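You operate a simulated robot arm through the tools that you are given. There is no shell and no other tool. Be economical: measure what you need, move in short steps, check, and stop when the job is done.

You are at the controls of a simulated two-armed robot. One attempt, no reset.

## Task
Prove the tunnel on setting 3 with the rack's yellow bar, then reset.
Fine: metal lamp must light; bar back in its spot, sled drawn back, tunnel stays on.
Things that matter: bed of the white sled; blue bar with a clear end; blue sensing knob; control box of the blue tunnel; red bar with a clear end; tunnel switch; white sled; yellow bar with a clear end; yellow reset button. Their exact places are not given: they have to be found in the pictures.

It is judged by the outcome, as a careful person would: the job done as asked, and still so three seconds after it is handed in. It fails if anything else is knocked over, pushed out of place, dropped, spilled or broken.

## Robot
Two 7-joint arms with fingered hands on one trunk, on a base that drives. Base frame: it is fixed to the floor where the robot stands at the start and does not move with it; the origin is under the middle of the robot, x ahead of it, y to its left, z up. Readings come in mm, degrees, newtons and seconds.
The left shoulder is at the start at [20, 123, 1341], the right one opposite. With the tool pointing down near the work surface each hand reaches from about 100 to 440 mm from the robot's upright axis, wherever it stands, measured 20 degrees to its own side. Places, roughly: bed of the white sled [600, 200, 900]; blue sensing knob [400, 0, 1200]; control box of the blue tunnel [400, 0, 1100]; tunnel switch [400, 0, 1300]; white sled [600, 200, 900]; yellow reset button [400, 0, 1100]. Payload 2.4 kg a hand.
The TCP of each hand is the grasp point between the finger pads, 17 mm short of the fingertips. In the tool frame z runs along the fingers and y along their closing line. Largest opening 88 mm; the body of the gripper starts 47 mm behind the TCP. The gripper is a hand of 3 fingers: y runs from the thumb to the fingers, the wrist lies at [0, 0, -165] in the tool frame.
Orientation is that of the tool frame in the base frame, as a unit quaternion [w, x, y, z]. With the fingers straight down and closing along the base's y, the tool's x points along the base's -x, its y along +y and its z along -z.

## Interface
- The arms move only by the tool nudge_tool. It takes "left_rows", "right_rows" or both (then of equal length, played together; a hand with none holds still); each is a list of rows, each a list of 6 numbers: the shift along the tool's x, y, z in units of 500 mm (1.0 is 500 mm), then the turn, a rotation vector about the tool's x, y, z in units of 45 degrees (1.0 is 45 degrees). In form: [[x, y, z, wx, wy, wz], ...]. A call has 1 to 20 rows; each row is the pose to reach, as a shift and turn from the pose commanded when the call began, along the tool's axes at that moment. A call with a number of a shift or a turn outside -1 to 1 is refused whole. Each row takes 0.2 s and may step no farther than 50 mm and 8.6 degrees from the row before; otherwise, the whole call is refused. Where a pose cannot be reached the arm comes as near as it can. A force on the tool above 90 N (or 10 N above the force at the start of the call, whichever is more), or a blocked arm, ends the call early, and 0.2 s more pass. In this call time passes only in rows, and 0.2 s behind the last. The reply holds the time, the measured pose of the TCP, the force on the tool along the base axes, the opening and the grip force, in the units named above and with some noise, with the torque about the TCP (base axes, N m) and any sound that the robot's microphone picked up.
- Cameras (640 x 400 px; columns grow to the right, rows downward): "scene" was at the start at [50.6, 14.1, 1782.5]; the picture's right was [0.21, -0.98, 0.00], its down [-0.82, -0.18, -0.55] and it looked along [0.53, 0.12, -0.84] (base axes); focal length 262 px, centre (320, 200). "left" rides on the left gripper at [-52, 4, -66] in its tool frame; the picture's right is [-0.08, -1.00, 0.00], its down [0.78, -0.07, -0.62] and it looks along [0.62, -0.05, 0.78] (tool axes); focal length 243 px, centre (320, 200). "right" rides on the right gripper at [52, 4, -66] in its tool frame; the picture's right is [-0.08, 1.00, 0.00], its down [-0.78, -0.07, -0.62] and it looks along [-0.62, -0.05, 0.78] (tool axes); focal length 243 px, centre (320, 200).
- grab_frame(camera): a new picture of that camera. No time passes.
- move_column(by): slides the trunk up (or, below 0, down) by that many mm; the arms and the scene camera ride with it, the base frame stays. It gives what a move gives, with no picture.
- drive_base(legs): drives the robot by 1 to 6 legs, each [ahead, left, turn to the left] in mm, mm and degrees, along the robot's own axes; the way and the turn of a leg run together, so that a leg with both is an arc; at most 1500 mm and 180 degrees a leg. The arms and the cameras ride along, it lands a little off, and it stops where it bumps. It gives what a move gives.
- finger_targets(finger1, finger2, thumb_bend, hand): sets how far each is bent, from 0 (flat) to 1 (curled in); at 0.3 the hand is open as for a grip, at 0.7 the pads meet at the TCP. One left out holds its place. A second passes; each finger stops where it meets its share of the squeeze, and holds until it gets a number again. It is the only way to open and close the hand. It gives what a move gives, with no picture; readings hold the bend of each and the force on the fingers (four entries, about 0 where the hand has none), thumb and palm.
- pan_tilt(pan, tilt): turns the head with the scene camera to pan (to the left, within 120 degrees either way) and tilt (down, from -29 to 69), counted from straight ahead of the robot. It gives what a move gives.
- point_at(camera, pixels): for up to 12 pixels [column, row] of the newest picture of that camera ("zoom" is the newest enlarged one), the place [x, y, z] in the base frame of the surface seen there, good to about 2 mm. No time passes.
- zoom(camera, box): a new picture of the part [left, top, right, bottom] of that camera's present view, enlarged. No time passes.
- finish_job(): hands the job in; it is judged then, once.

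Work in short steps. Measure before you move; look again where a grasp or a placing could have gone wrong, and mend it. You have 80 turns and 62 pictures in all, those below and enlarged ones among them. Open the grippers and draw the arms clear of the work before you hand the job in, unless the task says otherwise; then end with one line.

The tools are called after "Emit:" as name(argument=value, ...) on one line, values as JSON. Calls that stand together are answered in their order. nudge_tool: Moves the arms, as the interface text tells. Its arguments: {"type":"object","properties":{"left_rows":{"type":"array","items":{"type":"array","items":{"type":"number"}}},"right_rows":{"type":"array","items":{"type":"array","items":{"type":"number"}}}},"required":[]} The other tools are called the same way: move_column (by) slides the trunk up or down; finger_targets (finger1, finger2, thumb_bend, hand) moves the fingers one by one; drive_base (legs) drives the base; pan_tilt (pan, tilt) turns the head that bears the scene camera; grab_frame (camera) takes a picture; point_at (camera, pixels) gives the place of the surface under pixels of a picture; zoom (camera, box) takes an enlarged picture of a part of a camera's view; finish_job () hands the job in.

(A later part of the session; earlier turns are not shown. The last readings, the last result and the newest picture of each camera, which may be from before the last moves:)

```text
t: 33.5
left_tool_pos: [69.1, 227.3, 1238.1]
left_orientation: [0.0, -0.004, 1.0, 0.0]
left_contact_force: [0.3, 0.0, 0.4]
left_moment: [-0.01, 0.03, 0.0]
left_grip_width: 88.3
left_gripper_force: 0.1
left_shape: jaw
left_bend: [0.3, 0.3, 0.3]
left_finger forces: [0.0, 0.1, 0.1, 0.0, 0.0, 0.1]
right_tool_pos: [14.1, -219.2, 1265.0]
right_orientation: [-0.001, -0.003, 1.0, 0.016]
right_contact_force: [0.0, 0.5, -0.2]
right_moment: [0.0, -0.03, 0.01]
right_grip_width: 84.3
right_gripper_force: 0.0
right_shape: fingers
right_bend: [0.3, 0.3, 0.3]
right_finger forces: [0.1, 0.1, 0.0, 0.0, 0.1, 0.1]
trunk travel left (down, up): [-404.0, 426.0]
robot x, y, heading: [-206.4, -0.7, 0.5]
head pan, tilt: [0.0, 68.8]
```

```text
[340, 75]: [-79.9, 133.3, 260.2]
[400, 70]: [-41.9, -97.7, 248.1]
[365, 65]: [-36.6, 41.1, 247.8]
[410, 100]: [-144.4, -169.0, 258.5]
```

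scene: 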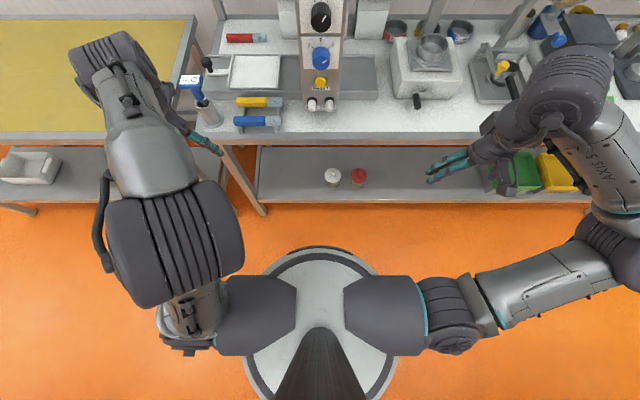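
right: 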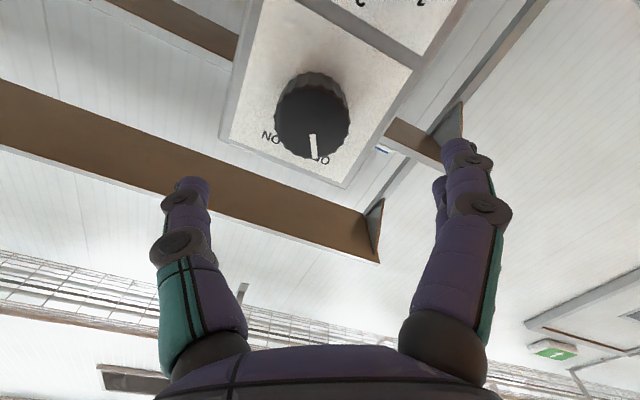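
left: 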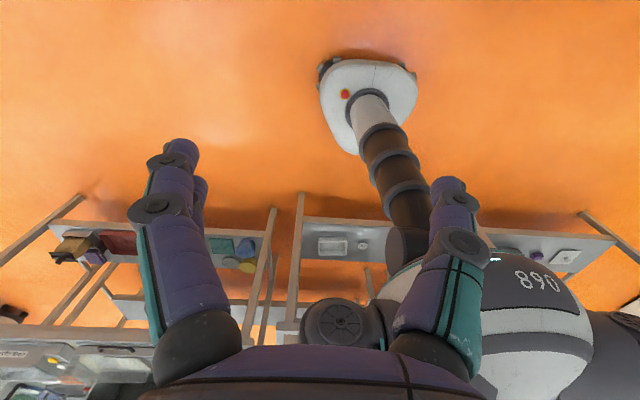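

The base front is 175 mm ahead of its axis and the table and shelf edges are at x≈320–350, so I can stand at x≈140. I'll drive there, shifted 85 mm left.

Emit:
drive_base(legs=[[0, 85, -0.5], [343, 0, 0]])

Emit:
pan_tilt(pan=10, tilt=60)

Emit:
grab_frame(camera="scene")

```text
t: 36.5
left_tool_pos: [420.4, 305.3, 1238.5]
left_orientation: [0.0, 0.006, 1.0, 0.0]
left_contact_force: [0.1, 0.1, 0.0]
left_moment: [-0.02, 0.02, 0.0]
left_grip_width: 88.0
left_gripper_force: 0.0
left_shape: jaw
left_bend: [0.3, 0.3, 0.3]
left_finger forces: [0.0, 0.1, 0.0, 0.0, 0.0, 0.0]
right_tool_pos: [357.4, -140.2, 1264.6]
right_orientation: [-0.001, 0.007, 1.0, 0.016]
right_contact_force: [0.2, -0.3, -0.6]
right_moment: [-0.04, -0.01, -0.01]
right_grip_width: 84.1
right_gripper_force: 0.1
right_shape: fingers
right_bend: [0.3, 0.3, 0.3]
right_finger forces: [0.1, 0.1, 0.0, 0.1, 0.0, 0.1]
trunk travel left (down, up): [-404.0, 426.0]
robot x, y, heading: [137.7, 84.1, -0.6]
head pan, tilt: [0.0, 68.8]
```

```text
t: 37.2
left_tool_pos: [419.5, 304.1, 1240.4]
left_orientation: [0.0, 0.006, 1.0, 0.001]
left_contact_force: [0.1, 0.4, 0.7]
left_moment: [0.01, -0.01, -0.01]
left_grip_width: 87.8
left_gripper_force: 0.0
left_shape: jaw
left_bend: [0.3, 0.3, 0.3]
left_finger forces: [0.0, 0.0, 0.0, 0.0, 0.1, 0.0]
right_tool_pos: [356.1, -140.0, 1265.3]
right_orientation: [0.001, 0.006, 1.0, 0.016]
right_contact_force: [0.1, -0.7, 0.0]
right_moment: [0.03, -0.02, 0.01]
right_grip_width: 84.4
right_gripper_force: 0.0
right_shape: fingers
right_bend: [0.3, 0.3, 0.3]
right_finger forces: [0.1, 0.1, 0.0, 0.0, 0.1, 0.0]
trunk travel left (down, up): [-404.0, 426.0]
robot x, y, heading: [139.6, 85.7, -0.7]
head pan, tilt: [10.0, 60.0]
```

```text
39 pictures are left
```

scene: 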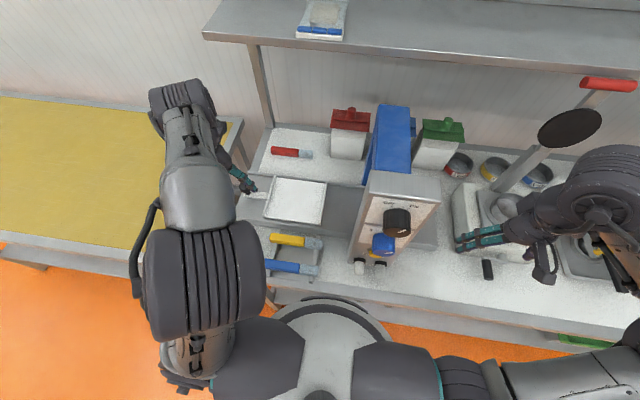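

All clear. I'll raise the trunk to the nominal height, then yaw the left hand by 90° while moving above the yellow bar.

Emit:
move_column(by=150)

Emit:
nudge_tool(left_rows=[[0, -0.017, 0.05, 0, 0, 0.167], [0, -0.033, 0.1, 0, 0, 0.333], [0, -0.05, 0.15, 0, 0, 0.5], [0, -0.067, 0.2, 0, 0, 0.667], [0, -0.083, 0.25, 0, 0, 0.833], [0, -0.1, 0.3, 0, 0, 1]])

Emit:
nudge_tool(left_rows=[[0, 0, 0, 0, 0, 0.167], [0, 0, 0, 0, 0, 0.333], [0, 0, 0, 0, 0, 0.5], [0, 0, 0, 0, 0, 0.667], [0, 0, 0, 0, 0, 0.833], [0, 0, 0, 0, 0, 1]])

```text
t: 38.9
left_tool_pos: [419.0, 304.2, 1389.7]
left_orientation: [0.0, 0.006, 1.0, 0.0]
left_contact_force: [-0.7, -0.7, 0.0]
left_moment: [-0.04, 0.0, 0.0]
left_grip_width: 88.0
left_gripper_force: 0.0
left_shape: jaw
left_bend: [0.3, 0.3, 0.3]
left_finger forces: [0.0, 0.0, 0.0, 0.0, 0.1, 0.0]
right_tool_pos: [355.9, -139.3, 1413.6]
right_orientation: [0.0, 0.006, 1.0, 0.016]
right_contact_force: [0.3, 0.8, -0.6]
right_moment: [0.01, 0.02, -0.02]
right_grip_width: 84.3
right_gripper_force: 0.1
right_shape: fingers
right_bend: [0.3, 0.3, 0.3]
right_finger forces: [0.0, 0.0, 0.0, 0.0, 0.1, 0.0]
trunk travel left (down, up): [-554.0, 276.0]
robot x, y, heading: [140.7, 83.2, -0.6]
head pan, tilt: [10.0, 60.0]
```

```text
t: 40.3
left_tool_pos: [418.6, 254.8, 1237.3]
left_orientation: [0.0, 0.39, 0.921, 0.0]
left_contact_force: [0.7, -0.6, 0.2]
left_moment: [0.02, 0.01, 0.01]
left_grip_width: 87.9
left_gripper_force: 0.1
left_shape: jaw
left_bend: [0.3, 0.3, 0.3]
left_finger forces: [0.0, 0.1, 0.0, 0.1, 0.0, 0.0]
right_tool_pos: [356.6, -140.3, 1414.8]
right_orientation: [0.0, 0.006, 1.0, 0.015]
right_contact_force: [-0.5, -0.2, -0.2]
right_moment: [0.0, 0.0, -0.02]
right_grip_width: 84.2
right_gripper_force: 0.1
right_shape: fingers
right_bend: [0.3, 0.3, 0.3]
right_finger forces: [0.0, 0.0, 0.0, 0.0, 0.1, 0.0]
trunk travel left (down, up): [-554.0, 276.0]
robot x, y, heading: [141.1, 85.2, -0.4]
head pan, tilt: [10.0, 60.0]
```

```text
t: 41.7
left_tool_pos: [418.6, 254.8, 1240.0]
left_orientation: [0.0, 0.712, 0.703, 0.001]
left_contact_force: [0.1, -1.0, 0.3]
left_moment: [-0.03, 0.0, 0.0]
left_grip_width: 87.9
left_gripper_force: 0.2
left_shape: jaw
left_bend: [0.3, 0.3, 0.3]
left_finger forces: [0.0, 0.1, 0.1, 0.0, 0.0, 0.0]
right_tool_pos: [355.9, -140.6, 1415.7]
right_orientation: [0.0, 0.006, 1.0, 0.015]
right_contact_force: [0.3, -0.1, -0.2]
right_moment: [-0.02, -0.01, -0.02]
right_grip_width: 84.4
right_gripper_force: 0.0
right_shape: fingers
right_bend: [0.3, 0.3, 0.3]
right_finger forces: [0.0, 0.0, 0.0, 0.0, 0.0, 0.0]
trunk travel left (down, up): [-554.0, 276.0]
robot x, y, heading: [138.3, 83.2, -0.5]
head pan, tilt: [10.0, 60.0]
```

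The yaw is right. I'll move above the bar and pre-shape the fingers to about 55 mm.

Emit:
nudge_tool(left_rows=[[-0.03, 0.013, 0.08, 0, 0, 0], [-0.06, 0.026, 0.16, 0, 0, 0], [-0.094, 0.039, 0.24, 0, 0, 0], [-0.094, 0.039, 0.32, 0, 0, 0], [-0.094, 0.039, 0.4, 0, 0, 0]])

Emit:
finger_targets(hand="left", finger1=0.44, finger2=0.44, thumb_bend=0.44)

Emit:
grab_frame(camera="left")

```text
t: 42.9
left_tool_pos: [439.3, 207.3, 1036.6]
left_orientation: [0.0, 0.711, 0.703, -0.001]
left_contact_force: [0.2, -0.1, -0.2]
left_moment: [-0.02, 0.0, 0.03]
left_grip_width: 87.6
left_gripper_force: 0.0
left_shape: jaw
left_bend: [0.3, 0.3, 0.3]
left_finger forces: [0.1, 0.0, 0.0, 0.1, 0.1, 0.1]
right_tool_pos: [356.9, -140.3, 1414.5]
right_orientation: [0.001, 0.006, 1.0, 0.015]
right_contact_force: [0.5, 0.3, -0.1]
right_moment: [-0.01, -0.01, -0.03]
right_grip_width: 84.6
right_gripper_force: 0.1
right_shape: fingers
right_bend: [0.3, 0.3, 0.3]
right_finger forces: [0.1, 0.0, 0.0, 0.0, 0.0, 0.0]
trunk travel left (down, up): [-554.0, 276.0]
robot x, y, heading: [140.8, 83.6, -0.4]
head pan, tilt: [10.0, 60.0]
```

```text
t: 43.9
left_tool_pos: [439.3, 206.6, 1036.1]
left_orientation: [0.001, 0.712, 0.702, 0.0]
left_contact_force: [0.7, 0.5, -0.5]
left_moment: [0.01, 0.01, -0.02]
left_grip_width: 54.3
left_gripper_force: 0.1
left_shape: fingers
left_bend: [0.44, 0.44, 0.44]
left_finger forces: [0.0, 0.1, 0.0, 0.1, 0.0, 0.0]
right_tool_pos: [356.8, -140.1, 1414.1]
right_orientation: [-0.001, 0.006, 1.0, 0.015]
right_contact_force: [-0.4, 0.0, 0.1]
right_moment: [0.01, 0.03, 0.0]
right_grip_width: 84.2
right_gripper_force: 0.0
right_shape: fingers
right_bend: [0.3, 0.3, 0.3]
right_finger forces: [0.0, 0.0, 0.0, 0.1, 0.0, 0.0]
trunk travel left (down, up): [-554.0, 276.0]
robot x, y, heading: [138.9, 86.6, -0.8]
head pan, tilt: [10.0, 60.0]
```

```text
38 pictures are left
```

left: 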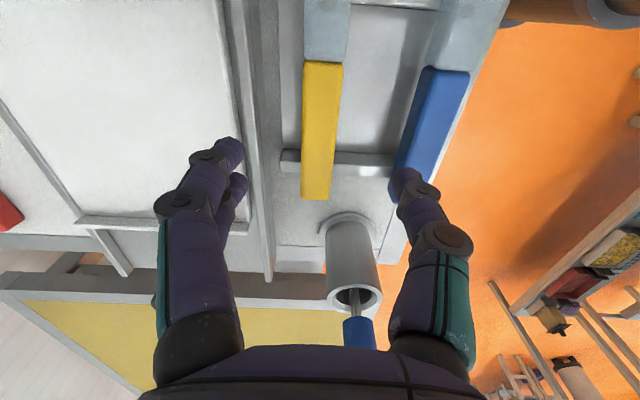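

The bar is visible at column about 322 between the fingers. I'll measure its edges precisely.

Emit:
point_at(camera="left", pixels=[[306, 100], [339, 100], [322, 100], [322, 64], [318, 185], [327, 5], [303, 160], [290, 160], [355, 160], [430, 72], [254, 100]])

```text
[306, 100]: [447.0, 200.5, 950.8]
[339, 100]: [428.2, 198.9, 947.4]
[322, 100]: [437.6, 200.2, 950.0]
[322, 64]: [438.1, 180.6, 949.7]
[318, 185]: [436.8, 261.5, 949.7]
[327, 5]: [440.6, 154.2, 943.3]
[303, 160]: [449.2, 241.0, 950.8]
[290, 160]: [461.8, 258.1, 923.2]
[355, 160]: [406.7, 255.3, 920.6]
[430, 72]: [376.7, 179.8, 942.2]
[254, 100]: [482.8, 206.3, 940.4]
```

The bar is centred at x≈438, 21 mm wide, top at 950. I'll descend to z≈938 and grip.

Emit:
nudge_tool(left_rows=[[0, -0.002, 0.07, 0, 0, 0], [0, -0.002, 0.13, 0, 0, 0], [0, -0.002, 0.17, 0, 0, 0], [0, -0.002, 0.196, 0, 0, 0]])

Emit:
finger_targets(hand="left", finger1=0.7, finger2=0.7, thumb_bend=0.7)

Emit:
grab_frame(camera="left")

```text
t: 44.9
left_tool_pos: [437.8, 208.1, 940.1]
left_orientation: [0.0, 0.711, 0.703, 0.0]
left_contact_force: [0.0, -0.7, 1.0]
left_moment: [0.02, 0.03, -0.03]
left_grip_width: 54.0
left_gripper_force: 0.1
left_shape: fingers
left_bend: [0.44, 0.44, 0.44]
left_finger forces: [0.1, 0.0, 0.0, 0.0, 0.0, 0.0]
right_tool_pos: [355.6, -139.6, 1415.6]
right_orientation: [0.001, 0.006, 1.0, 0.016]
right_contact_force: [0.5, 0.4, -0.2]
right_moment: [0.02, 0.02, 0.0]
right_grip_width: 84.3
right_gripper_force: 0.1
right_shape: fingers
right_bend: [0.3, 0.3, 0.3]
right_finger forces: [0.1, 0.0, 0.0, 0.0, 0.0, 0.0]
trunk travel left (down, up): [-554.0, 276.0]
robot x, y, heading: [143.3, 83.5, -0.6]
head pan, tilt: [10.0, 60.0]
```

```text
t: 45.9
left_tool_pos: [437.9, 207.7, 941.1]
left_orientation: [0.0, 0.711, 0.703, 0.0]
left_contact_force: [-0.8, 0.5, -1.4]
left_moment: [0.02, 0.01, 0.01]
left_grip_width: 6.7
left_gripper_force: 3.7
left_shape: fingers
left_bend: [0.67, 0.67, 0.68]
left_finger forces: [1.9, 1.8, 0.1, 0.1, 3.7, 0.0]
right_tool_pos: [356.6, -139.9, 1414.3]
right_orientation: [0.0, 0.006, 1.0, 0.016]
right_contact_force: [0.0, 0.1, 0.3]
right_moment: [-0.01, -0.01, -0.02]
right_grip_width: 84.3
right_gripper_force: 0.0
right_shape: fingers
right_bend: [0.3, 0.3, 0.3]
right_finger forces: [0.1, 0.0, 0.1, 0.0, 0.1, 0.0]
trunk travel left (down, up): [-554.0, 276.0]
robot x, y, heading: [140.3, 82.7, -0.4]
head pan, tilt: [10.0, 60.0]
```

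```text
37 pictures are left
```

left: 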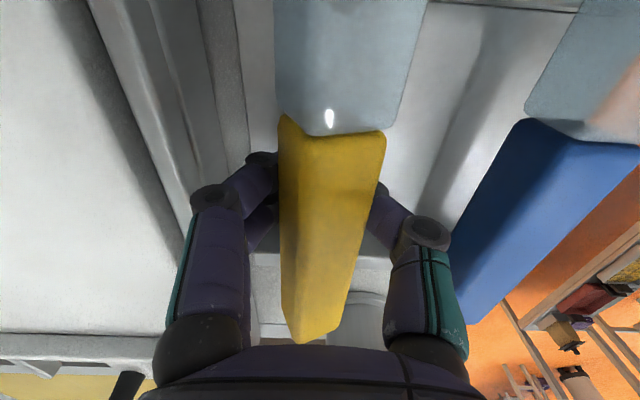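

The bar is held but lightly (3.7 N). I'll squeeze a bit more, then lift.

Emit:
finger_targets(hand="left", finger1=0.85, finger2=0.85, thumb_bend=0.85)

Emit:
nudge_tool(left_rows=[[0, 0, -0.03, 0, 0, 0], [0, 0, -0.08, 0, 0, 0], [0, 0, -0.14, 0, 0, 0]])

Emit:
grab_frame(camera="left")

```text
t: 46.9
left_tool_pos: [437.7, 208.5, 940.0]
left_orientation: [0.001, 0.711, 0.703, 0.0]
left_contact_force: [-0.9, -0.2, -1.2]
left_moment: [0.01, -0.01, -0.02]
left_grip_width: 0.2
left_gripper_force: 0.0
left_shape: fingers
left_bend: [0.83, 0.83, 0.82]
left_finger forces: [0.0, 0.0, 0.0, 0.0, 0.0, 0.0]
right_tool_pos: [355.6, -139.7, 1414.3]
right_orientation: [0.0, 0.006, 1.0, 0.016]
right_contact_force: [0.3, 0.4, -0.3]
right_moment: [0.03, -0.01, -0.02]
right_grip_width: 84.3
right_gripper_force: 0.1
right_shape: fingers
right_bend: [0.3, 0.3, 0.3]
right_finger forces: [0.0, 0.0, 0.0, 0.0, 0.0, 0.0]
trunk travel left (down, up): [-554.0, 276.0]
robot x, y, heading: [141.5, 84.7, -0.8]
head pan, tilt: [10.0, 60.0]
```

```text
t: 47.7
left_tool_pos: [435.9, 207.5, 1011.4]
left_orientation: [0.0, 0.711, 0.703, 0.0]
left_contact_force: [1.0, -0.1, -0.4]
left_moment: [0.01, 0.0, 0.01]
left_grip_width: 0.0
left_gripper_force: 0.0
left_shape: fingers
left_bend: [0.83, 0.83, 0.82]
left_finger forces: [0.0, 0.0, 0.0, 0.0, 0.1, 0.0]
right_tool_pos: [356.2, -139.2, 1414.6]
right_orientation: [0.0, 0.005, 1.0, 0.016]
right_contact_force: [0.6, 1.4, 0.3]
right_moment: [-0.01, -0.04, 0.04]
right_grip_width: 84.0
right_gripper_force: 0.1
right_shape: fingers
right_bend: [0.3, 0.3, 0.3]
right_finger forces: [0.1, 0.0, 0.0, 0.1, 0.0, 0.1]
trunk travel left (down, up): [-554.0, 276.0]
robot x, y, heading: [141.0, 79.9, -0.3]
head pan, tilt: [10.0, 60.0]
```

```text
36 pictures are left
```

left: 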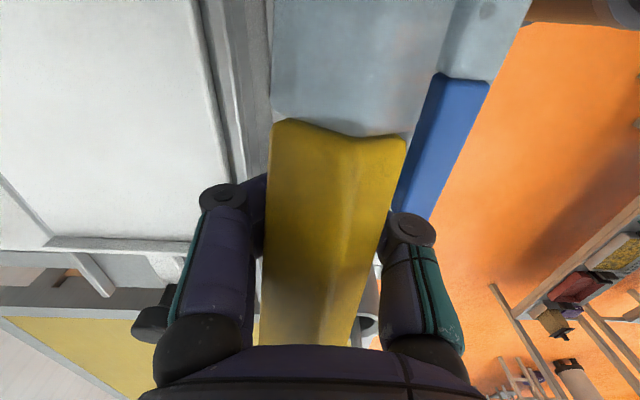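

The bar seems to have ridden up into the curled fingers and come along. I'll check its exact position and the scene view.

Emit:
point_at(camera="left", pixels=[[340, 150], [300, 250], [340, 250], [380, 180], [290, 150], [320, 60], [340, 330]])

Emit:
zoom(camera="scene", box=[200, 140, 380, 300])

```text
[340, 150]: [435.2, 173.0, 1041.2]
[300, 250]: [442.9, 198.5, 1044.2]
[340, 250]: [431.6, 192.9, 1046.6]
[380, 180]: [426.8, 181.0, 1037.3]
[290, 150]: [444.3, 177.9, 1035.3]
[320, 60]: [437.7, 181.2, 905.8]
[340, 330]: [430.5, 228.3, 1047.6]
```

```text
2.50 times, centred on (290, 220) of scene
```

zoom: 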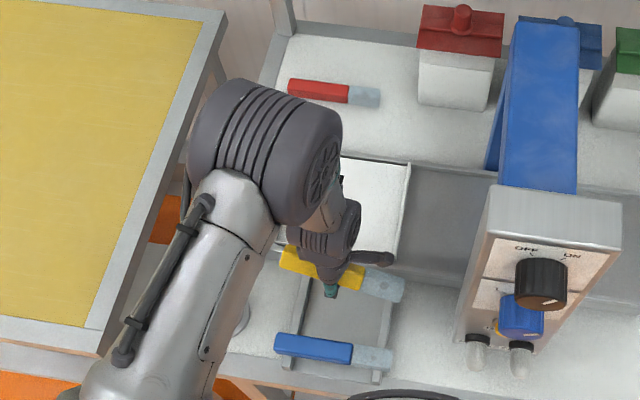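

The bar rests cradled in the fingers, level to within a few degrees, top at about 1043. I'll carry it gently over the bed to x≈540, y≈226.

Emit:
nudge_tool(left_rows=[[0.002, 0.015, 0, 0, 0, 0], [0.006, 0.04, 0, 0, 0, 0], [0.012, 0.07, 0, 0, 0, 0], [0.018, 0.1, 0, 0, 0, 0], [0.024, 0.13, 0, 0, 0, 0], [0.03, 0.16, 0, 0, 0, 0], [0.035, 0.19, 0, 0, 0, 0], [0.037, 0.208, 0, 0, 0, 0]])

Emit:
grab_frame(camera="left")

```text
t: 49.5
left_tool_pos: [542.3, 223.7, 1010.8]
left_orientation: [0.001, 0.711, 0.703, 0.0]
left_contact_force: [0.4, 0.1, 0.1]
left_moment: [-0.01, 0.01, -0.02]
left_grip_width: 0.1
left_gripper_force: 0.2
left_shape: fingers
left_bend: [0.83, 0.83, 0.82]
left_finger forces: [0.0, 0.0, 0.0, 0.1, 0.1, 0.1]
right_tool_pos: [356.4, -139.4, 1415.5]
right_orientation: [0.001, 0.006, 1.0, 0.016]
right_contact_force: [0.0, -0.1, 0.2]
right_moment: [0.0, 0.04, 0.0]
right_grip_width: 84.5
right_gripper_force: 0.0
right_shape: fingers
right_bend: [0.3, 0.3, 0.3]
right_finger forces: [0.1, 0.0, 0.1, 0.1, 0.1, 0.1]
trunk travel left (down, up): [-554.0, 276.0]
robot x, y, heading: [140.6, 82.3, -0.8]
head pan, tilt: [10.0, 60.0]
```

```text
34 pictures are left
```

left: 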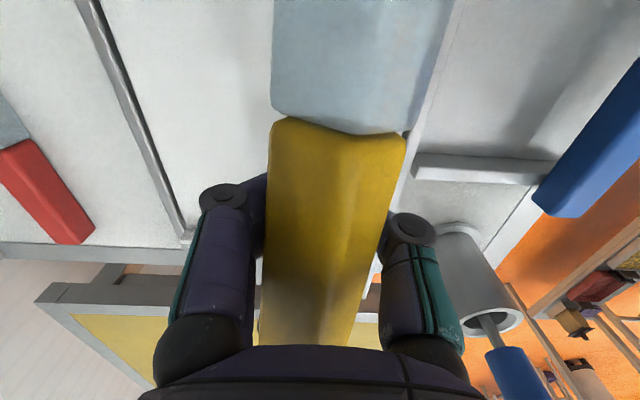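

The bar is stable in the cradle and over the bed. I'll lower until the fingertips are just above the bed.

Emit:
nudge_tool(left_rows=[[0, 0, 0.03, 0, 0, 0], [0, 0, 0.06, 0, 0, 0], [0, 0, 0.08, 0, 0, 0], [0, 0, 0.096, 0, 0, 0]])

Emit:
finger_targets(hand="left", finger1=0.76, finger2=0.76, thumb_bend=0.76)

Emit:
finger_targets(hand="left", finger1=0.7, finger2=0.7, thumb_bend=0.7)

Emit:
grab_frame(camera="left")

```text
t: 50.5
left_tool_pos: [541.6, 224.3, 962.4]
left_orientation: [0.0, 0.711, 0.703, -0.001]
left_contact_force: [-0.1, -0.4, 0.0]
left_moment: [-0.02, 0.01, 0.01]
left_grip_width: 0.0
left_gripper_force: 0.1
left_shape: fingers
left_bend: [0.83, 0.83, 0.82]
left_finger forces: [0.0, 0.0, 0.0, 0.1, 0.0, 0.0]
right_tool_pos: [356.1, -139.9, 1415.1]
right_orientation: [0.0, 0.006, 1.0, 0.015]
right_contact_force: [-0.9, 0.5, 0.5]
right_moment: [0.03, 0.0, 0.0]
right_grip_width: 84.2
right_gripper_force: 0.1
right_shape: fingers
right_bend: [0.3, 0.3, 0.3]
right_finger forces: [0.1, 0.0, 0.0, 0.1, 0.0, 0.1]
trunk travel left (down, up): [-554.0, 276.0]
robot x, y, heading: [139.4, 86.4, -0.5]
head pan, tilt: [10.0, 60.0]
```

```text
t: 51.5
left_tool_pos: [542.1, 225.0, 961.5]
left_orientation: [0.0, 0.711, 0.703, 0.0]
left_contact_force: [-0.9, 0.1, 0.3]
left_moment: [0.0, 0.02, 0.0]
left_grip_width: 0.1
left_gripper_force: 0.4
left_shape: fingers
left_bend: [0.77, 0.77, 0.77]
left_finger forces: [0.0, 0.4, 0.1, 0.0, 0.6, 0.0]
right_tool_pos: [356.5, -140.0, 1414.3]
right_orientation: [0.0, 0.006, 1.0, 0.016]
right_contact_force: [0.0, -0.5, -0.1]
right_moment: [-0.01, 0.05, 0.0]
right_grip_width: 84.2
right_gripper_force: 0.2
right_shape: fingers
right_bend: [0.3, 0.3, 0.3]
right_finger forces: [0.1, 0.0, 0.0, 0.1, 0.0, 0.1]
trunk travel left (down, up): [-554.0, 276.0]
robot x, y, heading: [141.4, 80.5, -0.7]
head pan, tilt: [10.0, 60.0]
```

```text
t: 52.5
left_tool_pos: [541.9, 224.0, 962.2]
left_orientation: [0.0, 0.712, 0.702, 0.0]
left_contact_force: [0.3, -0.6, 1.7]
left_moment: [-0.02, -0.02, 0.0]
left_grip_width: 0.0
left_gripper_force: 0.1
left_shape: fingers
left_bend: [0.73, 0.73, 0.73]
left_finger forces: [0.1, 0.2, 0.0, 0.1, 0.6, 0.0]
right_tool_pos: [357.7, -139.9, 1414.8]
right_orientation: [0.001, 0.006, 1.0, 0.015]
right_contact_force: [-0.3, 0.3, -0.4]
right_moment: [-0.02, -0.03, -0.03]
right_grip_width: 84.2
right_gripper_force: 0.1
right_shape: fingers
right_bend: [0.3, 0.3, 0.3]
right_finger forces: [0.0, 0.0, 0.0, 0.0, 0.0, 0.0]
trunk travel left (down, up): [-554.0, 276.0]
robot x, y, heading: [138.6, 85.3, -0.6]
head pan, tilt: [10.0, 60.0]
```

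```text
33 pictures are left
```

left: 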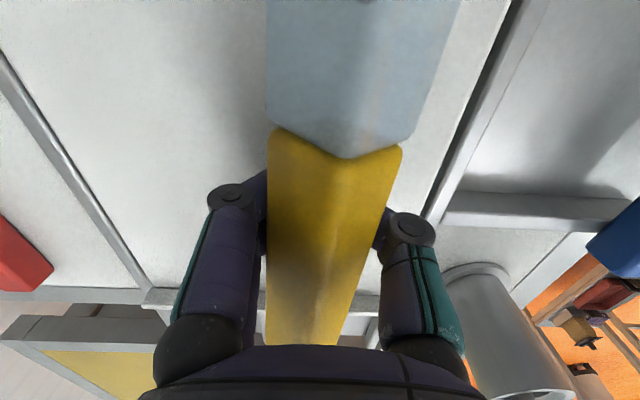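

The bar sits on edge between the pads. I'll open a little more so it slides down to the bed.

Emit:
finger_targets(hand="left", finger1=0.66, finger2=0.66, thumb_bend=0.66)

Emit:
finger_targets(hand="left", finger1=0.61, finger2=0.61, thumb_bend=0.61)

Emit:
grab_frame(camera="left")

```text
t: 53.5
left_tool_pos: [542.3, 223.1, 962.4]
left_orientation: [0.001, 0.711, 0.703, 0.001]
left_contact_force: [0.6, 0.4, 19.7]
left_moment: [0.04, -0.01, -0.01]
left_grip_width: 0.0
left_gripper_force: 10.1
left_shape: fingers
left_bend: [0.71, 0.71, 0.72]
left_finger forces: [6.2, 6.2, 0.0, 0.0, 8.8, 0.1]
right_tool_pos: [354.9, -139.6, 1415.2]
right_orientation: [0.0, 0.006, 1.0, 0.015]
right_contact_force: [-0.3, -0.2, -0.1]
right_moment: [0.03, 0.03, 0.0]
right_grip_width: 84.6
right_gripper_force: 0.1
right_shape: fingers
right_bend: [0.3, 0.3, 0.3]
right_finger forces: [0.0, 0.1, 0.0, 0.0, 0.0, 0.1]
trunk travel left (down, up): [-554.0, 276.0]
robot x, y, heading: [141.4, 82.8, -0.8]
head pan, tilt: [10.0, 60.0]
```

```text
t: 54.5
left_tool_pos: [541.0, 224.3, 963.2]
left_orientation: [0.0, 0.711, 0.703, 0.001]
left_contact_force: [0.8, 0.6, 24.3]
left_moment: [0.0, -0.03, 0.0]
left_grip_width: 0.0
left_gripper_force: 12.6
left_shape: fingers
left_bend: [0.71, 0.71, 0.72]
left_finger forces: [8.0, 7.9, 0.0, 0.1, 9.9, 0.0]
right_tool_pos: [353.8, -140.2, 1414.9]
right_orientation: [0.001, 0.006, 1.0, 0.015]
right_contact_force: [-0.3, -0.5, -0.1]
right_moment: [-0.03, 0.0, -0.03]
right_grip_width: 84.3
right_gripper_force: 0.1
right_shape: fingers
right_bend: [0.3, 0.3, 0.3]
right_finger forces: [0.0, 0.1, 0.0, 0.0, 0.1, 0.0]
trunk travel left (down, up): [-554.0, 276.0]
robot x, y, heading: [139.8, 82.0, -0.7]
head pan, tilt: [10.0, 60.0]
```

```text
32 pictures are left
```

left: 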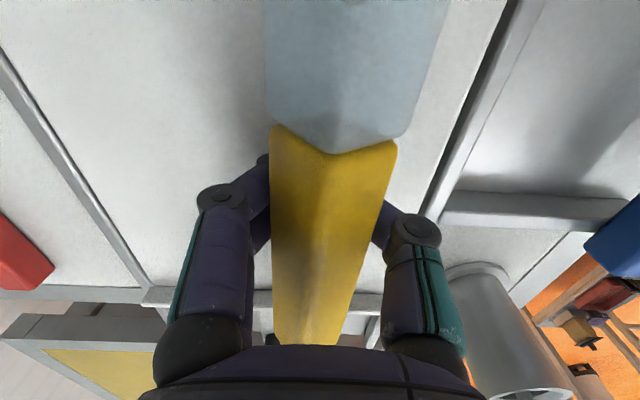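

Fingertips are pressing on the bed (24 N) and blocked from opening. I'll raise the hand 8 mm to free them.

Emit:
nudge_tool(left_rows=[[0, 0, -0.008, 0, 0, 0], [0, 0, -0.016, 0, 0, 0]])

Emit:
grab_frame(camera="left")

```text
t: 55.1
left_tool_pos: [540.1, 223.9, 968.7]
left_orientation: [-0.001, 0.711, 0.703, 0.0]
left_contact_force: [-0.3, -1.1, -0.1]
left_moment: [-0.02, -0.01, 0.03]
left_grip_width: 15.8
left_gripper_force: 0.9
left_shape: fingers
left_bend: [0.61, 0.61, 0.61]
left_finger forces: [0.0, 0.2, 0.0, 0.0, 0.2, 0.0]
right_tool_pos: [355.7, -140.0, 1414.6]
right_orientation: [0.0, 0.006, 1.0, 0.015]
right_contact_force: [-0.4, 0.4, -0.4]
right_moment: [0.01, -0.02, -0.02]
right_grip_width: 84.5
right_gripper_force: 0.2
right_shape: fingers
right_bend: [0.3, 0.3, 0.3]
right_finger forces: [0.0, 0.1, 0.0, 0.0, 0.0, 0.1]
trunk travel left (down, up): [-554.0, 276.0]
robot x, y, heading: [140.6, 86.1, -0.9]
head pan, tilt: [10.0, 60.0]
```

```text
31 pictures are left
```

left: 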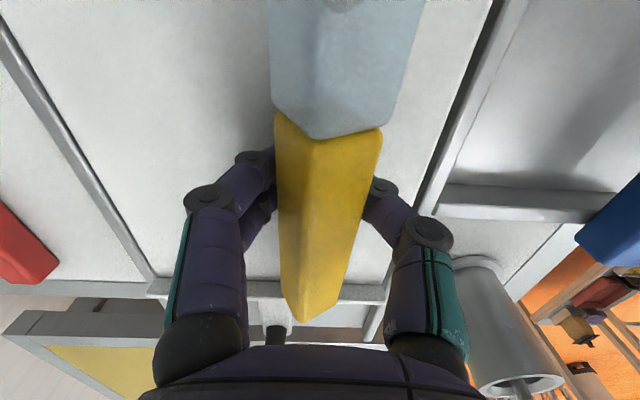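

The bar slid down between the pads. I'll open a bit more.

Emit:
finger_targets(hand="left", finger1=0.56, finger2=0.56, thumb_bend=0.56)

Emit:
finger_targets(hand="left", finger1=0.5, finger2=0.5, thumb_bend=0.5)

Emit:
grab_frame(camera="left")

```text
t: 56.1
left_tool_pos: [542.2, 224.8, 969.3]
left_orientation: [0.001, 0.711, 0.703, 0.0]
left_contact_force: [-0.3, 0.6, -0.2]
left_moment: [0.01, 0.0, 0.02]
left_grip_width: 26.3
left_gripper_force: 0.4
left_shape: fingers
left_bend: [0.56, 0.56, 0.56]
left_finger forces: [0.0, 0.2, 0.0, 0.1, 0.0, 0.0]
right_tool_pos: [357.0, -139.5, 1414.2]
right_orientation: [0.0, 0.006, 1.0, 0.016]
right_contact_force: [0.6, -0.9, 0.0]
right_moment: [0.0, -0.01, -0.01]
right_grip_width: 84.3
right_gripper_force: 0.1
right_shape: fingers
right_bend: [0.3, 0.3, 0.3]
right_finger forces: [0.0, 0.0, 0.0, 0.1, 0.0, 0.0]
trunk travel left (down, up): [-554.0, 276.0]
robot x, y, heading: [139.7, 82.6, -0.8]
head pan, tilt: [10.0, 60.0]
```

```text
t: 57.1
left_tool_pos: [542.4, 225.1, 970.4]
left_orientation: [0.0, 0.712, 0.703, 0.0]
left_contact_force: [-0.4, 0.5, -0.1]
left_moment: [-0.03, 0.04, -0.03]
left_grip_width: 39.6
left_gripper_force: 0.0
left_shape: fingers
left_bend: [0.5, 0.5, 0.5]
left_finger forces: [0.1, 0.1, 0.0, 0.1, 0.1, 0.0]
right_tool_pos: [355.9, -141.2, 1414.1]
right_orientation: [0.0, 0.006, 1.0, 0.015]
right_contact_force: [0.1, -0.9, 0.2]
right_moment: [-0.01, -0.02, 0.0]
right_grip_width: 84.4
right_gripper_force: 0.0
right_shape: fingers
right_bend: [0.3, 0.3, 0.3]
right_finger forces: [0.0, 0.0, 0.1, 0.1, 0.1, 0.1]
trunk travel left (down, up): [-554.0, 276.0]
robot x, y, heading: [140.5, 85.0, -0.6]
head pan, tilt: [10.0, 60.0]
```

```text
30 pictures are left
```

left: 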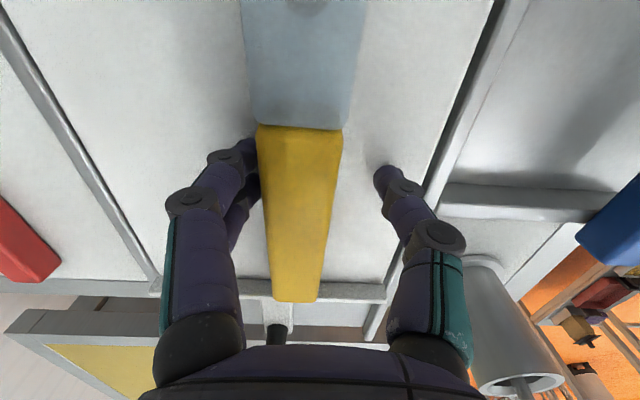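

The bar is lying flat on the bed. I'll lift the hand clear and check from the scene.

Emit:
nudge_tool(left_rows=[[0, 0, -0.04, 0, 0, 0], [0, 0, -0.12, 0, 0, 0], [0, 0, -0.2, 0, 0, 0], [0, 0, -0.26, 0, 0, 0]])

Emit:
grab_frame(camera="left")

```text
t: 58.1
left_tool_pos: [541.0, 224.9, 1099.9]
left_orientation: [-0.001, 0.71, 0.704, -0.001]
left_contact_force: [-0.1, -0.5, 0.9]
left_moment: [0.0, 0.01, 0.0]
left_grip_width: 40.0
left_gripper_force: 0.0
left_shape: fingers
left_bend: [0.5, 0.5, 0.5]
left_finger forces: [0.1, 0.1, 0.1, 0.0, 0.0, 0.0]
right_tool_pos: [356.4, -141.1, 1413.9]
right_orientation: [0.0, 0.006, 1.0, 0.016]
right_contact_force: [-0.7, -0.7, -0.4]
right_moment: [-0.01, 0.0, 0.0]
right_grip_width: 84.3
right_gripper_force: 0.1
right_shape: fingers
right_bend: [0.3, 0.3, 0.3]
right_finger forces: [0.0, 0.0, 0.1, 0.0, 0.1, 0.1]
trunk travel left (down, up): [-554.0, 276.0]
robot x, y, heading: [141.8, 81.2, -0.6]
head pan, tilt: [10.0, 60.0]
```

```text
29 pictures are left
```

left: 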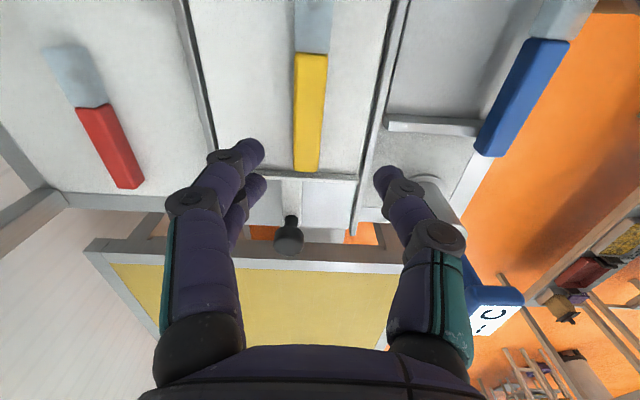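

The bar lies flat inside the bed. I'll measure bar, bed rim and handle.

Emit:
point_at(camera="left", pixels=[[297, 110], [324, 110], [310, 170], [313, 55], [313, 5], [290, 238], [290, 220], [330, 178], [210, 130], [370, 130], [276, 235], [305, 235]])

Emit:
zoom(camera="scene", box=[220, 120, 440, 290])

```text
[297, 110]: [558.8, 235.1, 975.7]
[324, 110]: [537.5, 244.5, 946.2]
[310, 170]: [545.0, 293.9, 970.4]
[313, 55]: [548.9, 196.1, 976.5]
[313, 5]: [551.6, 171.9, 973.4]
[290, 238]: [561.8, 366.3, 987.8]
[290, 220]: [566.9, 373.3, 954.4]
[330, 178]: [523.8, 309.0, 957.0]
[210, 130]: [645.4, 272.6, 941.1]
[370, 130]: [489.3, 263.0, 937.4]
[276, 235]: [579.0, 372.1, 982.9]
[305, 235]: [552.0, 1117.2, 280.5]
```

```text
2.35 times, centred on (330, 205) of scene
```

zoom: 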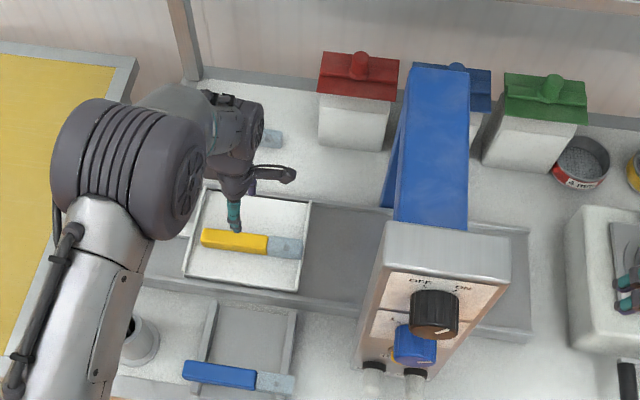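

The bar top is at about 976. Before pushing I'll check the tunnel opening height by probing the blue parts.

Emit:
point_at(camera="zoom", pixels=[[435, 150], [440, 80], [390, 190], [392, 150], [388, 200], [400, 130], [368, 330], [362, 360], [380, 260], [350, 270], [490, 225], [520, 300]])

```text
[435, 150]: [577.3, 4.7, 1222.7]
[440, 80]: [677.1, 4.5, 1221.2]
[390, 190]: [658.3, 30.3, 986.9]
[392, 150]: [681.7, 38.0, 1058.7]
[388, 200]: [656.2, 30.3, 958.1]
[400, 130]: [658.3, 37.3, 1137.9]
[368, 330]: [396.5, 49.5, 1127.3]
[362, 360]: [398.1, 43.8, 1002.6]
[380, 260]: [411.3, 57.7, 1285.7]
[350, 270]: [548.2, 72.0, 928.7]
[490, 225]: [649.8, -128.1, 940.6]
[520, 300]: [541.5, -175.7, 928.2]
```

The tunnel opening is tall (inner side up to at least z 1138), so the bar and handle clear it. I'll drive 66 mm left, then yaw the left hand back so its fingers close along y and pitch it forward for the handle at (562,372,~980).

Emit:
drive_base(legs=[[0, 66, 0.6]])

Emit:
nudge_tool(left_rows=[[0, 0, -0.013, 0, 0, -0.167], [0, 0, -0.027, 0, 0, -0.333], [0, 0, -0.04, 0, 0, -0.5], [0, 0, -0.053, 0, 0, -0.667], [0, 0, -0.067, 0, 0, -0.833], [0, 0, -0.08, 0, 0, -1]])

Emit:
nudge_tool(left_rows=[[0, 0, 0, 0, 0, -0.167], [0, 0, 0, 0, 0, -0.333], [0, 0, 0, 0, 0, -0.5], [0, 0, 0, 0, 0, -0.667], [0, 0, 0, 0, 0, -0.833], [0, 0, 0, 0, 0, -1]])

Emit:
nudge_tool(left_rows=[[0, 0, 0, 0, -0.16, 0], [0, 0, 0, 0, -0.32, 0], [0, 0, 0, 0, -0.48, 0], [0, 0, 0, 0, -0.62, 0]])

Emit:
grab_frame(camera="scene")

```text
t: 59.1
left_tool_pos: [540.4, 296.7, 1098.4]
left_orientation: [0.001, 0.707, 0.708, 0.0]
left_contact_force: [0.0, 0.3, 0.7]
left_moment: [-0.01, 0.0, 0.01]
left_grip_width: 39.6
left_gripper_force: 0.1
left_shape: fingers
left_bend: [0.5, 0.5, 0.5]
left_finger forces: [0.1, 0.0, 0.0, 0.1, 0.1, 0.1]
right_tool_pos: [359.7, -69.4, 1414.7]
right_orientation: [-0.001, 0.0, 1.0, 0.014]
right_contact_force: [0.0, 1.3, 0.1]
right_moment: [0.02, 0.01, -0.02]
right_grip_width: 84.1
right_gripper_force: 0.2
right_shape: fingers
right_bend: [0.3, 0.3, 0.3]
right_finger forces: [0.1, 0.1, 0.0, 0.0, 0.0, 0.0]
trunk travel left (down, up): [-554.0, 276.0]
robot x, y, heading: [140.4, 148.0, -0.2]
head pan, tilt: [10.0, 60.0]
```

```text
t: 60.5
left_tool_pos: [540.1, 294.7, 1141.3]
left_orientation: [0.0, 0.382, 0.924, 0.0]
left_contact_force: [0.0, 0.5, -0.9]
left_moment: [0.0, 0.05, -0.02]
left_grip_width: 39.4
left_gripper_force: 0.0
left_shape: fingers
left_bend: [0.5, 0.5, 0.5]
left_finger forces: [0.0, 0.0, 0.0, 0.0, 0.0, 0.1]
right_tool_pos: [359.2, -71.6, 1415.0]
right_orientation: [0.0, 0.0, 1.0, 0.016]
right_contact_force: [-1.2, -0.6, 0.6]
right_moment: [0.03, 0.04, -0.01]
right_grip_width: 84.1
right_gripper_force: 0.1
right_shape: fingers
right_bend: [0.3, 0.3, 0.3]
right_finger forces: [0.0, 0.1, 0.0, 0.0, 0.0, 0.0]
trunk travel left (down, up): [-554.0, 276.0]
robot x, y, heading: [139.4, 150.0, 0.0]
head pan, tilt: [10.0, 60.0]
```

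```text
t: 61.9
left_tool_pos: [540.1, 294.4, 1140.4]
left_orientation: [0.0, -0.001, 1.0, -0.001]
left_contact_force: [-0.1, 0.3, 0.6]
left_moment: [0.01, 0.01, -0.01]
left_grip_width: 39.8
left_gripper_force: 0.0
left_shape: fingers
left_bend: [0.5, 0.5, 0.5]
left_finger forces: [0.0, 0.1, 0.0, 0.0, 0.1, 0.1]
right_tool_pos: [359.5, -72.3, 1414.7]
right_orientation: [0.0, 0.0, 1.0, 0.016]
right_contact_force: [-0.1, 0.9, -0.2]
right_moment: [-0.02, -0.02, 0.01]
right_grip_width: 84.4
right_gripper_force: 0.0
right_shape: fingers
right_bend: [0.3, 0.3, 0.3]
right_finger forces: [0.0, 0.1, 0.0, 0.1, 0.0, 0.0]
trunk travel left (down, up): [-554.0, 276.0]
robot x, y, heading: [139.7, 149.2, 0.0]
head pan, tilt: [10.0, 60.0]
```

```text
t: 62.9
left_tool_pos: [542.0, 294.6, 1139.3]
left_orientation: [0.242, 0.001, 0.97, 0.0]
left_contact_force: [0.5, -0.3, -0.3]
left_moment: [-0.01, 0.01, 0.01]
left_grip_width: 39.6
left_gripper_force: 0.0
left_shape: fingers
left_bend: [0.5, 0.5, 0.5]
left_finger forces: [0.0, 0.0, 0.1, 0.0, 0.0, 0.1]
right_tool_pos: [359.7, -71.3, 1414.7]
right_orientation: [0.0, 0.001, 1.0, 0.015]
right_contact_force: [0.9, 0.1, 0.2]
right_moment: [-0.02, 0.0, -0.01]
right_grip_width: 84.2
right_gripper_force: 0.0
right_shape: fingers
right_bend: [0.3, 0.3, 0.3]
right_finger forces: [0.0, 0.0, 0.1, 0.0, 0.0, 0.0]
trunk travel left (down, up): [-554.0, 276.0]
robot x, y, heading: [141.5, 147.4, 0.1]
head pan, tilt: [10.0, 60.0]
```

```text
27 pictures are left
```

scene: 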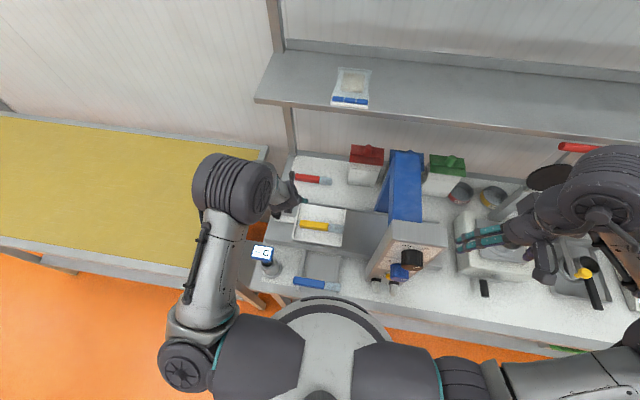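

The pitched hand is clear of the thermometer. I'll open a bit and move above the handle.

Emit:
finger_targets(hand="left", finger1=0.4, finger2=0.4, thumb_bend=0.4)

Emit:
nudge_tool(left_rows=[[0, 0.05, 0, 0, 0, 0], [0, 0.1, 0, 0, 0, 0], [0.01, 0.154, 0.04, 0, 0, 0], [0.025, 0.154, 0.1, 0, 0, 0], [0.04, 0.154, 0.16, 0, 0, 0]])

Emit:
grab_frame(camera="left")

Emit:
zoom(camera="scene", box=[160, 130, 360, 310])

```text
t: 63.9
left_tool_pos: [541.4, 293.8, 1139.7]
left_orientation: [0.241, 0.0, 0.971, 0.0]
left_contact_force: [-0.1, -0.4, 0.0]
left_moment: [-0.03, 0.02, 0.0]
left_grip_width: 62.1
left_gripper_force: 0.0
left_shape: fingers
left_bend: [0.4, 0.4, 0.4]
left_finger forces: [0.0, 0.0, 0.1, 0.0, 0.0, 0.1]
right_tool_pos: [359.4, -72.0, 1413.9]
right_orientation: [0.0, 0.0, 1.0, 0.015]
right_contact_force: [-0.5, -0.7, 0.5]
right_moment: [0.0, 0.04, 0.03]
right_grip_width: 84.2
right_gripper_force: 0.1
right_shape: fingers
right_bend: [0.3, 0.3, 0.3]
right_finger forces: [0.0, 0.0, 0.0, 0.0, 0.0, 0.0]
trunk travel left (down, up): [-554.0, 276.0]
robot x, y, heading: [141.7, 149.9, -0.0]
head pan, tilt: [10.0, 60.0]
```

```text
t: 65.1
left_tool_pos: [559.8, 372.0, 1059.6]
left_orientation: [0.241, 0.0, 0.97, 0.0]
left_contact_force: [-0.4, 0.4, -0.3]
left_moment: [0.0, 0.02, 0.0]
left_grip_width: 61.9
left_gripper_force: 0.0
left_shape: fingers
left_bend: [0.4, 0.4, 0.4]
left_finger forces: [0.0, 0.1, 0.0, 0.0, 0.1, 0.0]
right_tool_pos: [359.9, -71.3, 1415.2]
right_orientation: [0.0, 0.0, 1.0, 0.016]
right_contact_force: [0.4, 0.8, 0.1]
right_moment: [-0.02, 0.01, 0.01]
right_grip_width: 84.2
right_gripper_force: 0.0
right_shape: fingers
right_bend: [0.3, 0.3, 0.3]
right_finger forces: [0.0, 0.1, 0.1, 0.0, 0.0, 0.1]
trunk travel left (down, up): [-554.0, 276.0]
robot x, y, heading: [143.3, 151.9, 0.0]
head pan, tilt: [10.0, 60.0]
```

```text
26 pictures are left
```

left: 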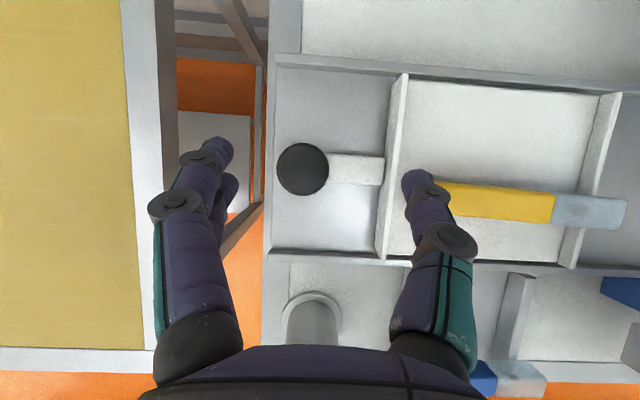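

```text
2.22 times, centred on (260, 220) of scene
```

zoom: 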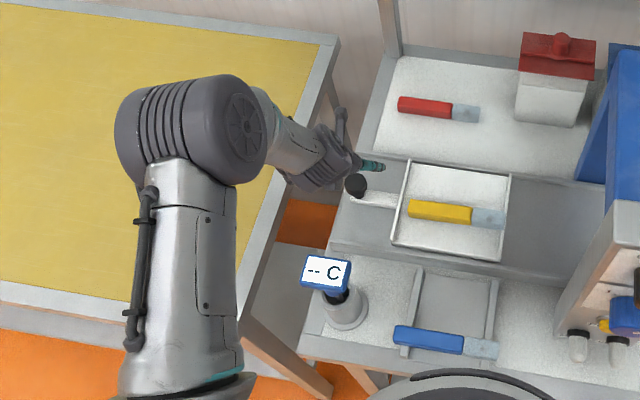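

The handle knob is at (302,168) in the left view. I'll measure it.

Emit:
point_at(camera="left", pixels=[[302, 165], [280, 168], [326, 168], [302, 190], [302, 145], [360, 172], [360, 155], [545, 205], [615, 210], [390, 150]])

```text
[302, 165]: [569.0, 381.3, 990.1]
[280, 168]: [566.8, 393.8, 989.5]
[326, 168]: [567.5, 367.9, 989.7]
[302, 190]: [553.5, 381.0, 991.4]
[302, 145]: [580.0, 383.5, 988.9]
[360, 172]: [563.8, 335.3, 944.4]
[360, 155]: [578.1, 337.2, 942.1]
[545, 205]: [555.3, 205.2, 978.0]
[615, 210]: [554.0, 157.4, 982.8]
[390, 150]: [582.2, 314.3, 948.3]
```

Knob centre is at about (567,381), top 990. I'll descend around it and close the fingers.

Emit:
nudge_tool(left_rows=[[0.02, 0.018, 0.04, 0, 0, 0], [0.04, 0.018, 0.085, 0, 0, 0], [0.069, 0.018, 0.147, 0, 0, 0]])

Emit:
finger_targets(hand="left", finger1=0.66, finger2=0.66, thumb_bend=0.66)

Emit:
grab_frame(camera="left")

```text
t: 65.9
left_tool_pos: [565.1, 381.1, 981.2]
left_orientation: [0.241, 0.0, 0.971, 0.0]
left_contact_force: [0.1, -0.5, -0.3]
left_moment: [-0.02, 0.0, 0.0]
left_grip_width: 62.2
left_gripper_force: 0.0
left_shape: fingers
left_bend: [0.4, 0.4, 0.4]
left_finger forces: [0.0, 0.0, 0.1, 0.0, 0.0, 0.0]
right_tool_pos: [359.9, -72.6, 1415.2]
right_orientation: [0.0, 0.0, 1.0, 0.016]
right_contact_force: [0.1, -0.1, -0.5]
right_moment: [0.0, 0.0, 0.05]
right_grip_width: 84.3
right_gripper_force: 0.0
right_shape: fingers
right_bend: [0.3, 0.3, 0.3]
right_finger forces: [0.0, 0.0, 0.1, 0.0, 0.0, 0.1]
trunk travel left (down, up): [-554.0, 276.0]
robot x, y, heading: [140.2, 147.3, -0.1]
head pan, tilt: [10.0, 60.0]
```

```text
t: 66.9
left_tool_pos: [565.5, 381.2, 980.4]
left_orientation: [0.241, -0.001, 0.97, 0.0]
left_contact_force: [1.0, -1.4, -3.1]
left_moment: [0.0, -0.01, -0.02]
left_grip_width: 19.4
left_gripper_force: 5.1
left_shape: fingers
left_bend: [0.61, 0.62, 0.62]
left_finger forces: [2.4, 2.4, 0.1, 0.1, 5.4, 0.1]
right_tool_pos: [359.5, -72.4, 1415.8]
right_orientation: [0.0, 0.0, 1.0, 0.016]
right_contact_force: [0.3, -0.1, 0.1]
right_moment: [-0.01, 0.06, 0.04]
right_grip_width: 84.3
right_gripper_force: 0.1
right_shape: fingers
right_bend: [0.3, 0.3, 0.3]
right_finger forces: [0.0, 0.0, 0.0, 0.0, 0.1, 0.0]
trunk travel left (down, up): [-554.0, 276.0]
robot x, y, heading: [139.5, 149.3, 0.0]
head pan, tilt: [10.0, 60.0]
```

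```text
24 pictures are left
```

left: 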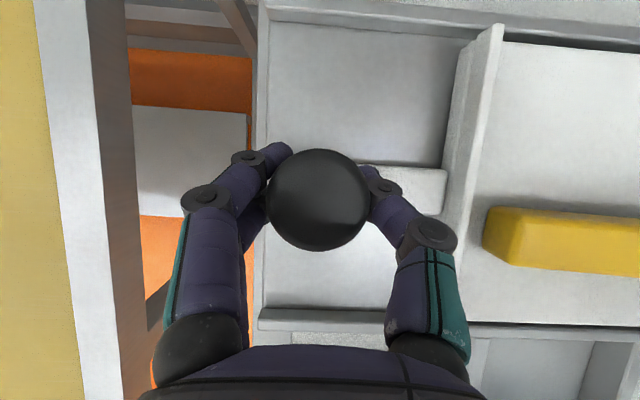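

The handle is held. I'll push the sled toward −y by 100 mm first.

Emit:
nudge_tool(left_rows=[[0, -0.01, 0, 0, 0, 0], [0, -0.03, 0, 0, 0, 0], [0, -0.06, 0, 0, 0, 0], [0, -0.09, 0, 0, 0, 0], [0, -0.12, 0, 0, 0, 0], [0, -0.15, 0, 0, 0, 0], [0, -0.18, 0, 0, 0, 0], [0, -0.2, 0, 0, 0, 0]])

Emit:
grab_frame(camera="scene")

```text
t: 68.7
left_tool_pos: [564.7, 279.5, 979.3]
left_orientation: [0.241, 0.0, 0.97, 0.0]
left_contact_force: [5.0, 0.7, 2.3]
left_moment: [0.0, -0.04, 0.02]
left_grip_width: 18.8
left_gripper_force: 4.4
left_shape: fingers
left_bend: [0.61, 0.63, 0.63]
left_finger forces: [3.0, 1.4, 0.0, 0.1, 4.2, 0.0]
right_tool_pos: [360.0, -72.5, 1414.5]
right_orientation: [0.0, 0.0, 1.0, 0.016]
right_contact_force: [0.1, -0.5, -0.8]
right_moment: [-0.01, -0.02, -0.01]
right_grip_width: 84.5
right_gripper_force: 0.0
right_shape: fingers
right_bend: [0.3, 0.3, 0.3]
right_finger forces: [0.0, 0.0, 0.0, 0.0, 0.0, 0.1]
trunk travel left (down, up): [-554.0, 276.0]
robot x, y, heading: [144.1, 148.2, 0.0]
head pan, tilt: [10.0, 60.0]
```

```text
23 pictures are left
```

scene: 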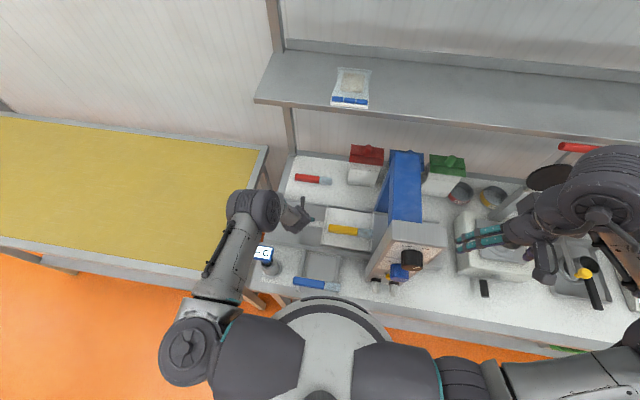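

The sled slides well with the bar steady. The forearm will sweep over the thermometer next, so I'll check forearm height.

Emit:
point_at(camera="scene", pixels=[[215, 285], [230, 250], [240, 225], [255, 205], [275, 215], [262, 252], [190, 340], [248, 235], [242, 255]])

Emit:
zoom(camera="scene", box=[200, 170, 440, 310])

```text
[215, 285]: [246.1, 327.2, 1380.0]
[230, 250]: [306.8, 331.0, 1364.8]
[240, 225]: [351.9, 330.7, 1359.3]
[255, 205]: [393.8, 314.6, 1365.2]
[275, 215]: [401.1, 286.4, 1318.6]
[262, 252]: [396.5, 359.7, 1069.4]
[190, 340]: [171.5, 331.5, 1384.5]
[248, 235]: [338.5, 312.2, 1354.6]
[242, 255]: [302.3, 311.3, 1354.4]
```

```text
2.67 times, centred on (320, 240) of scene
```

zoom: 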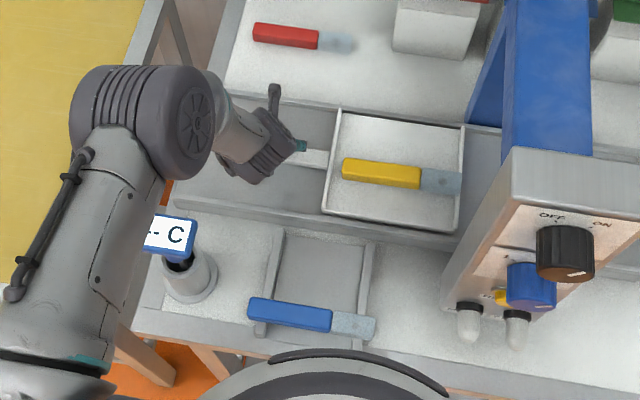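

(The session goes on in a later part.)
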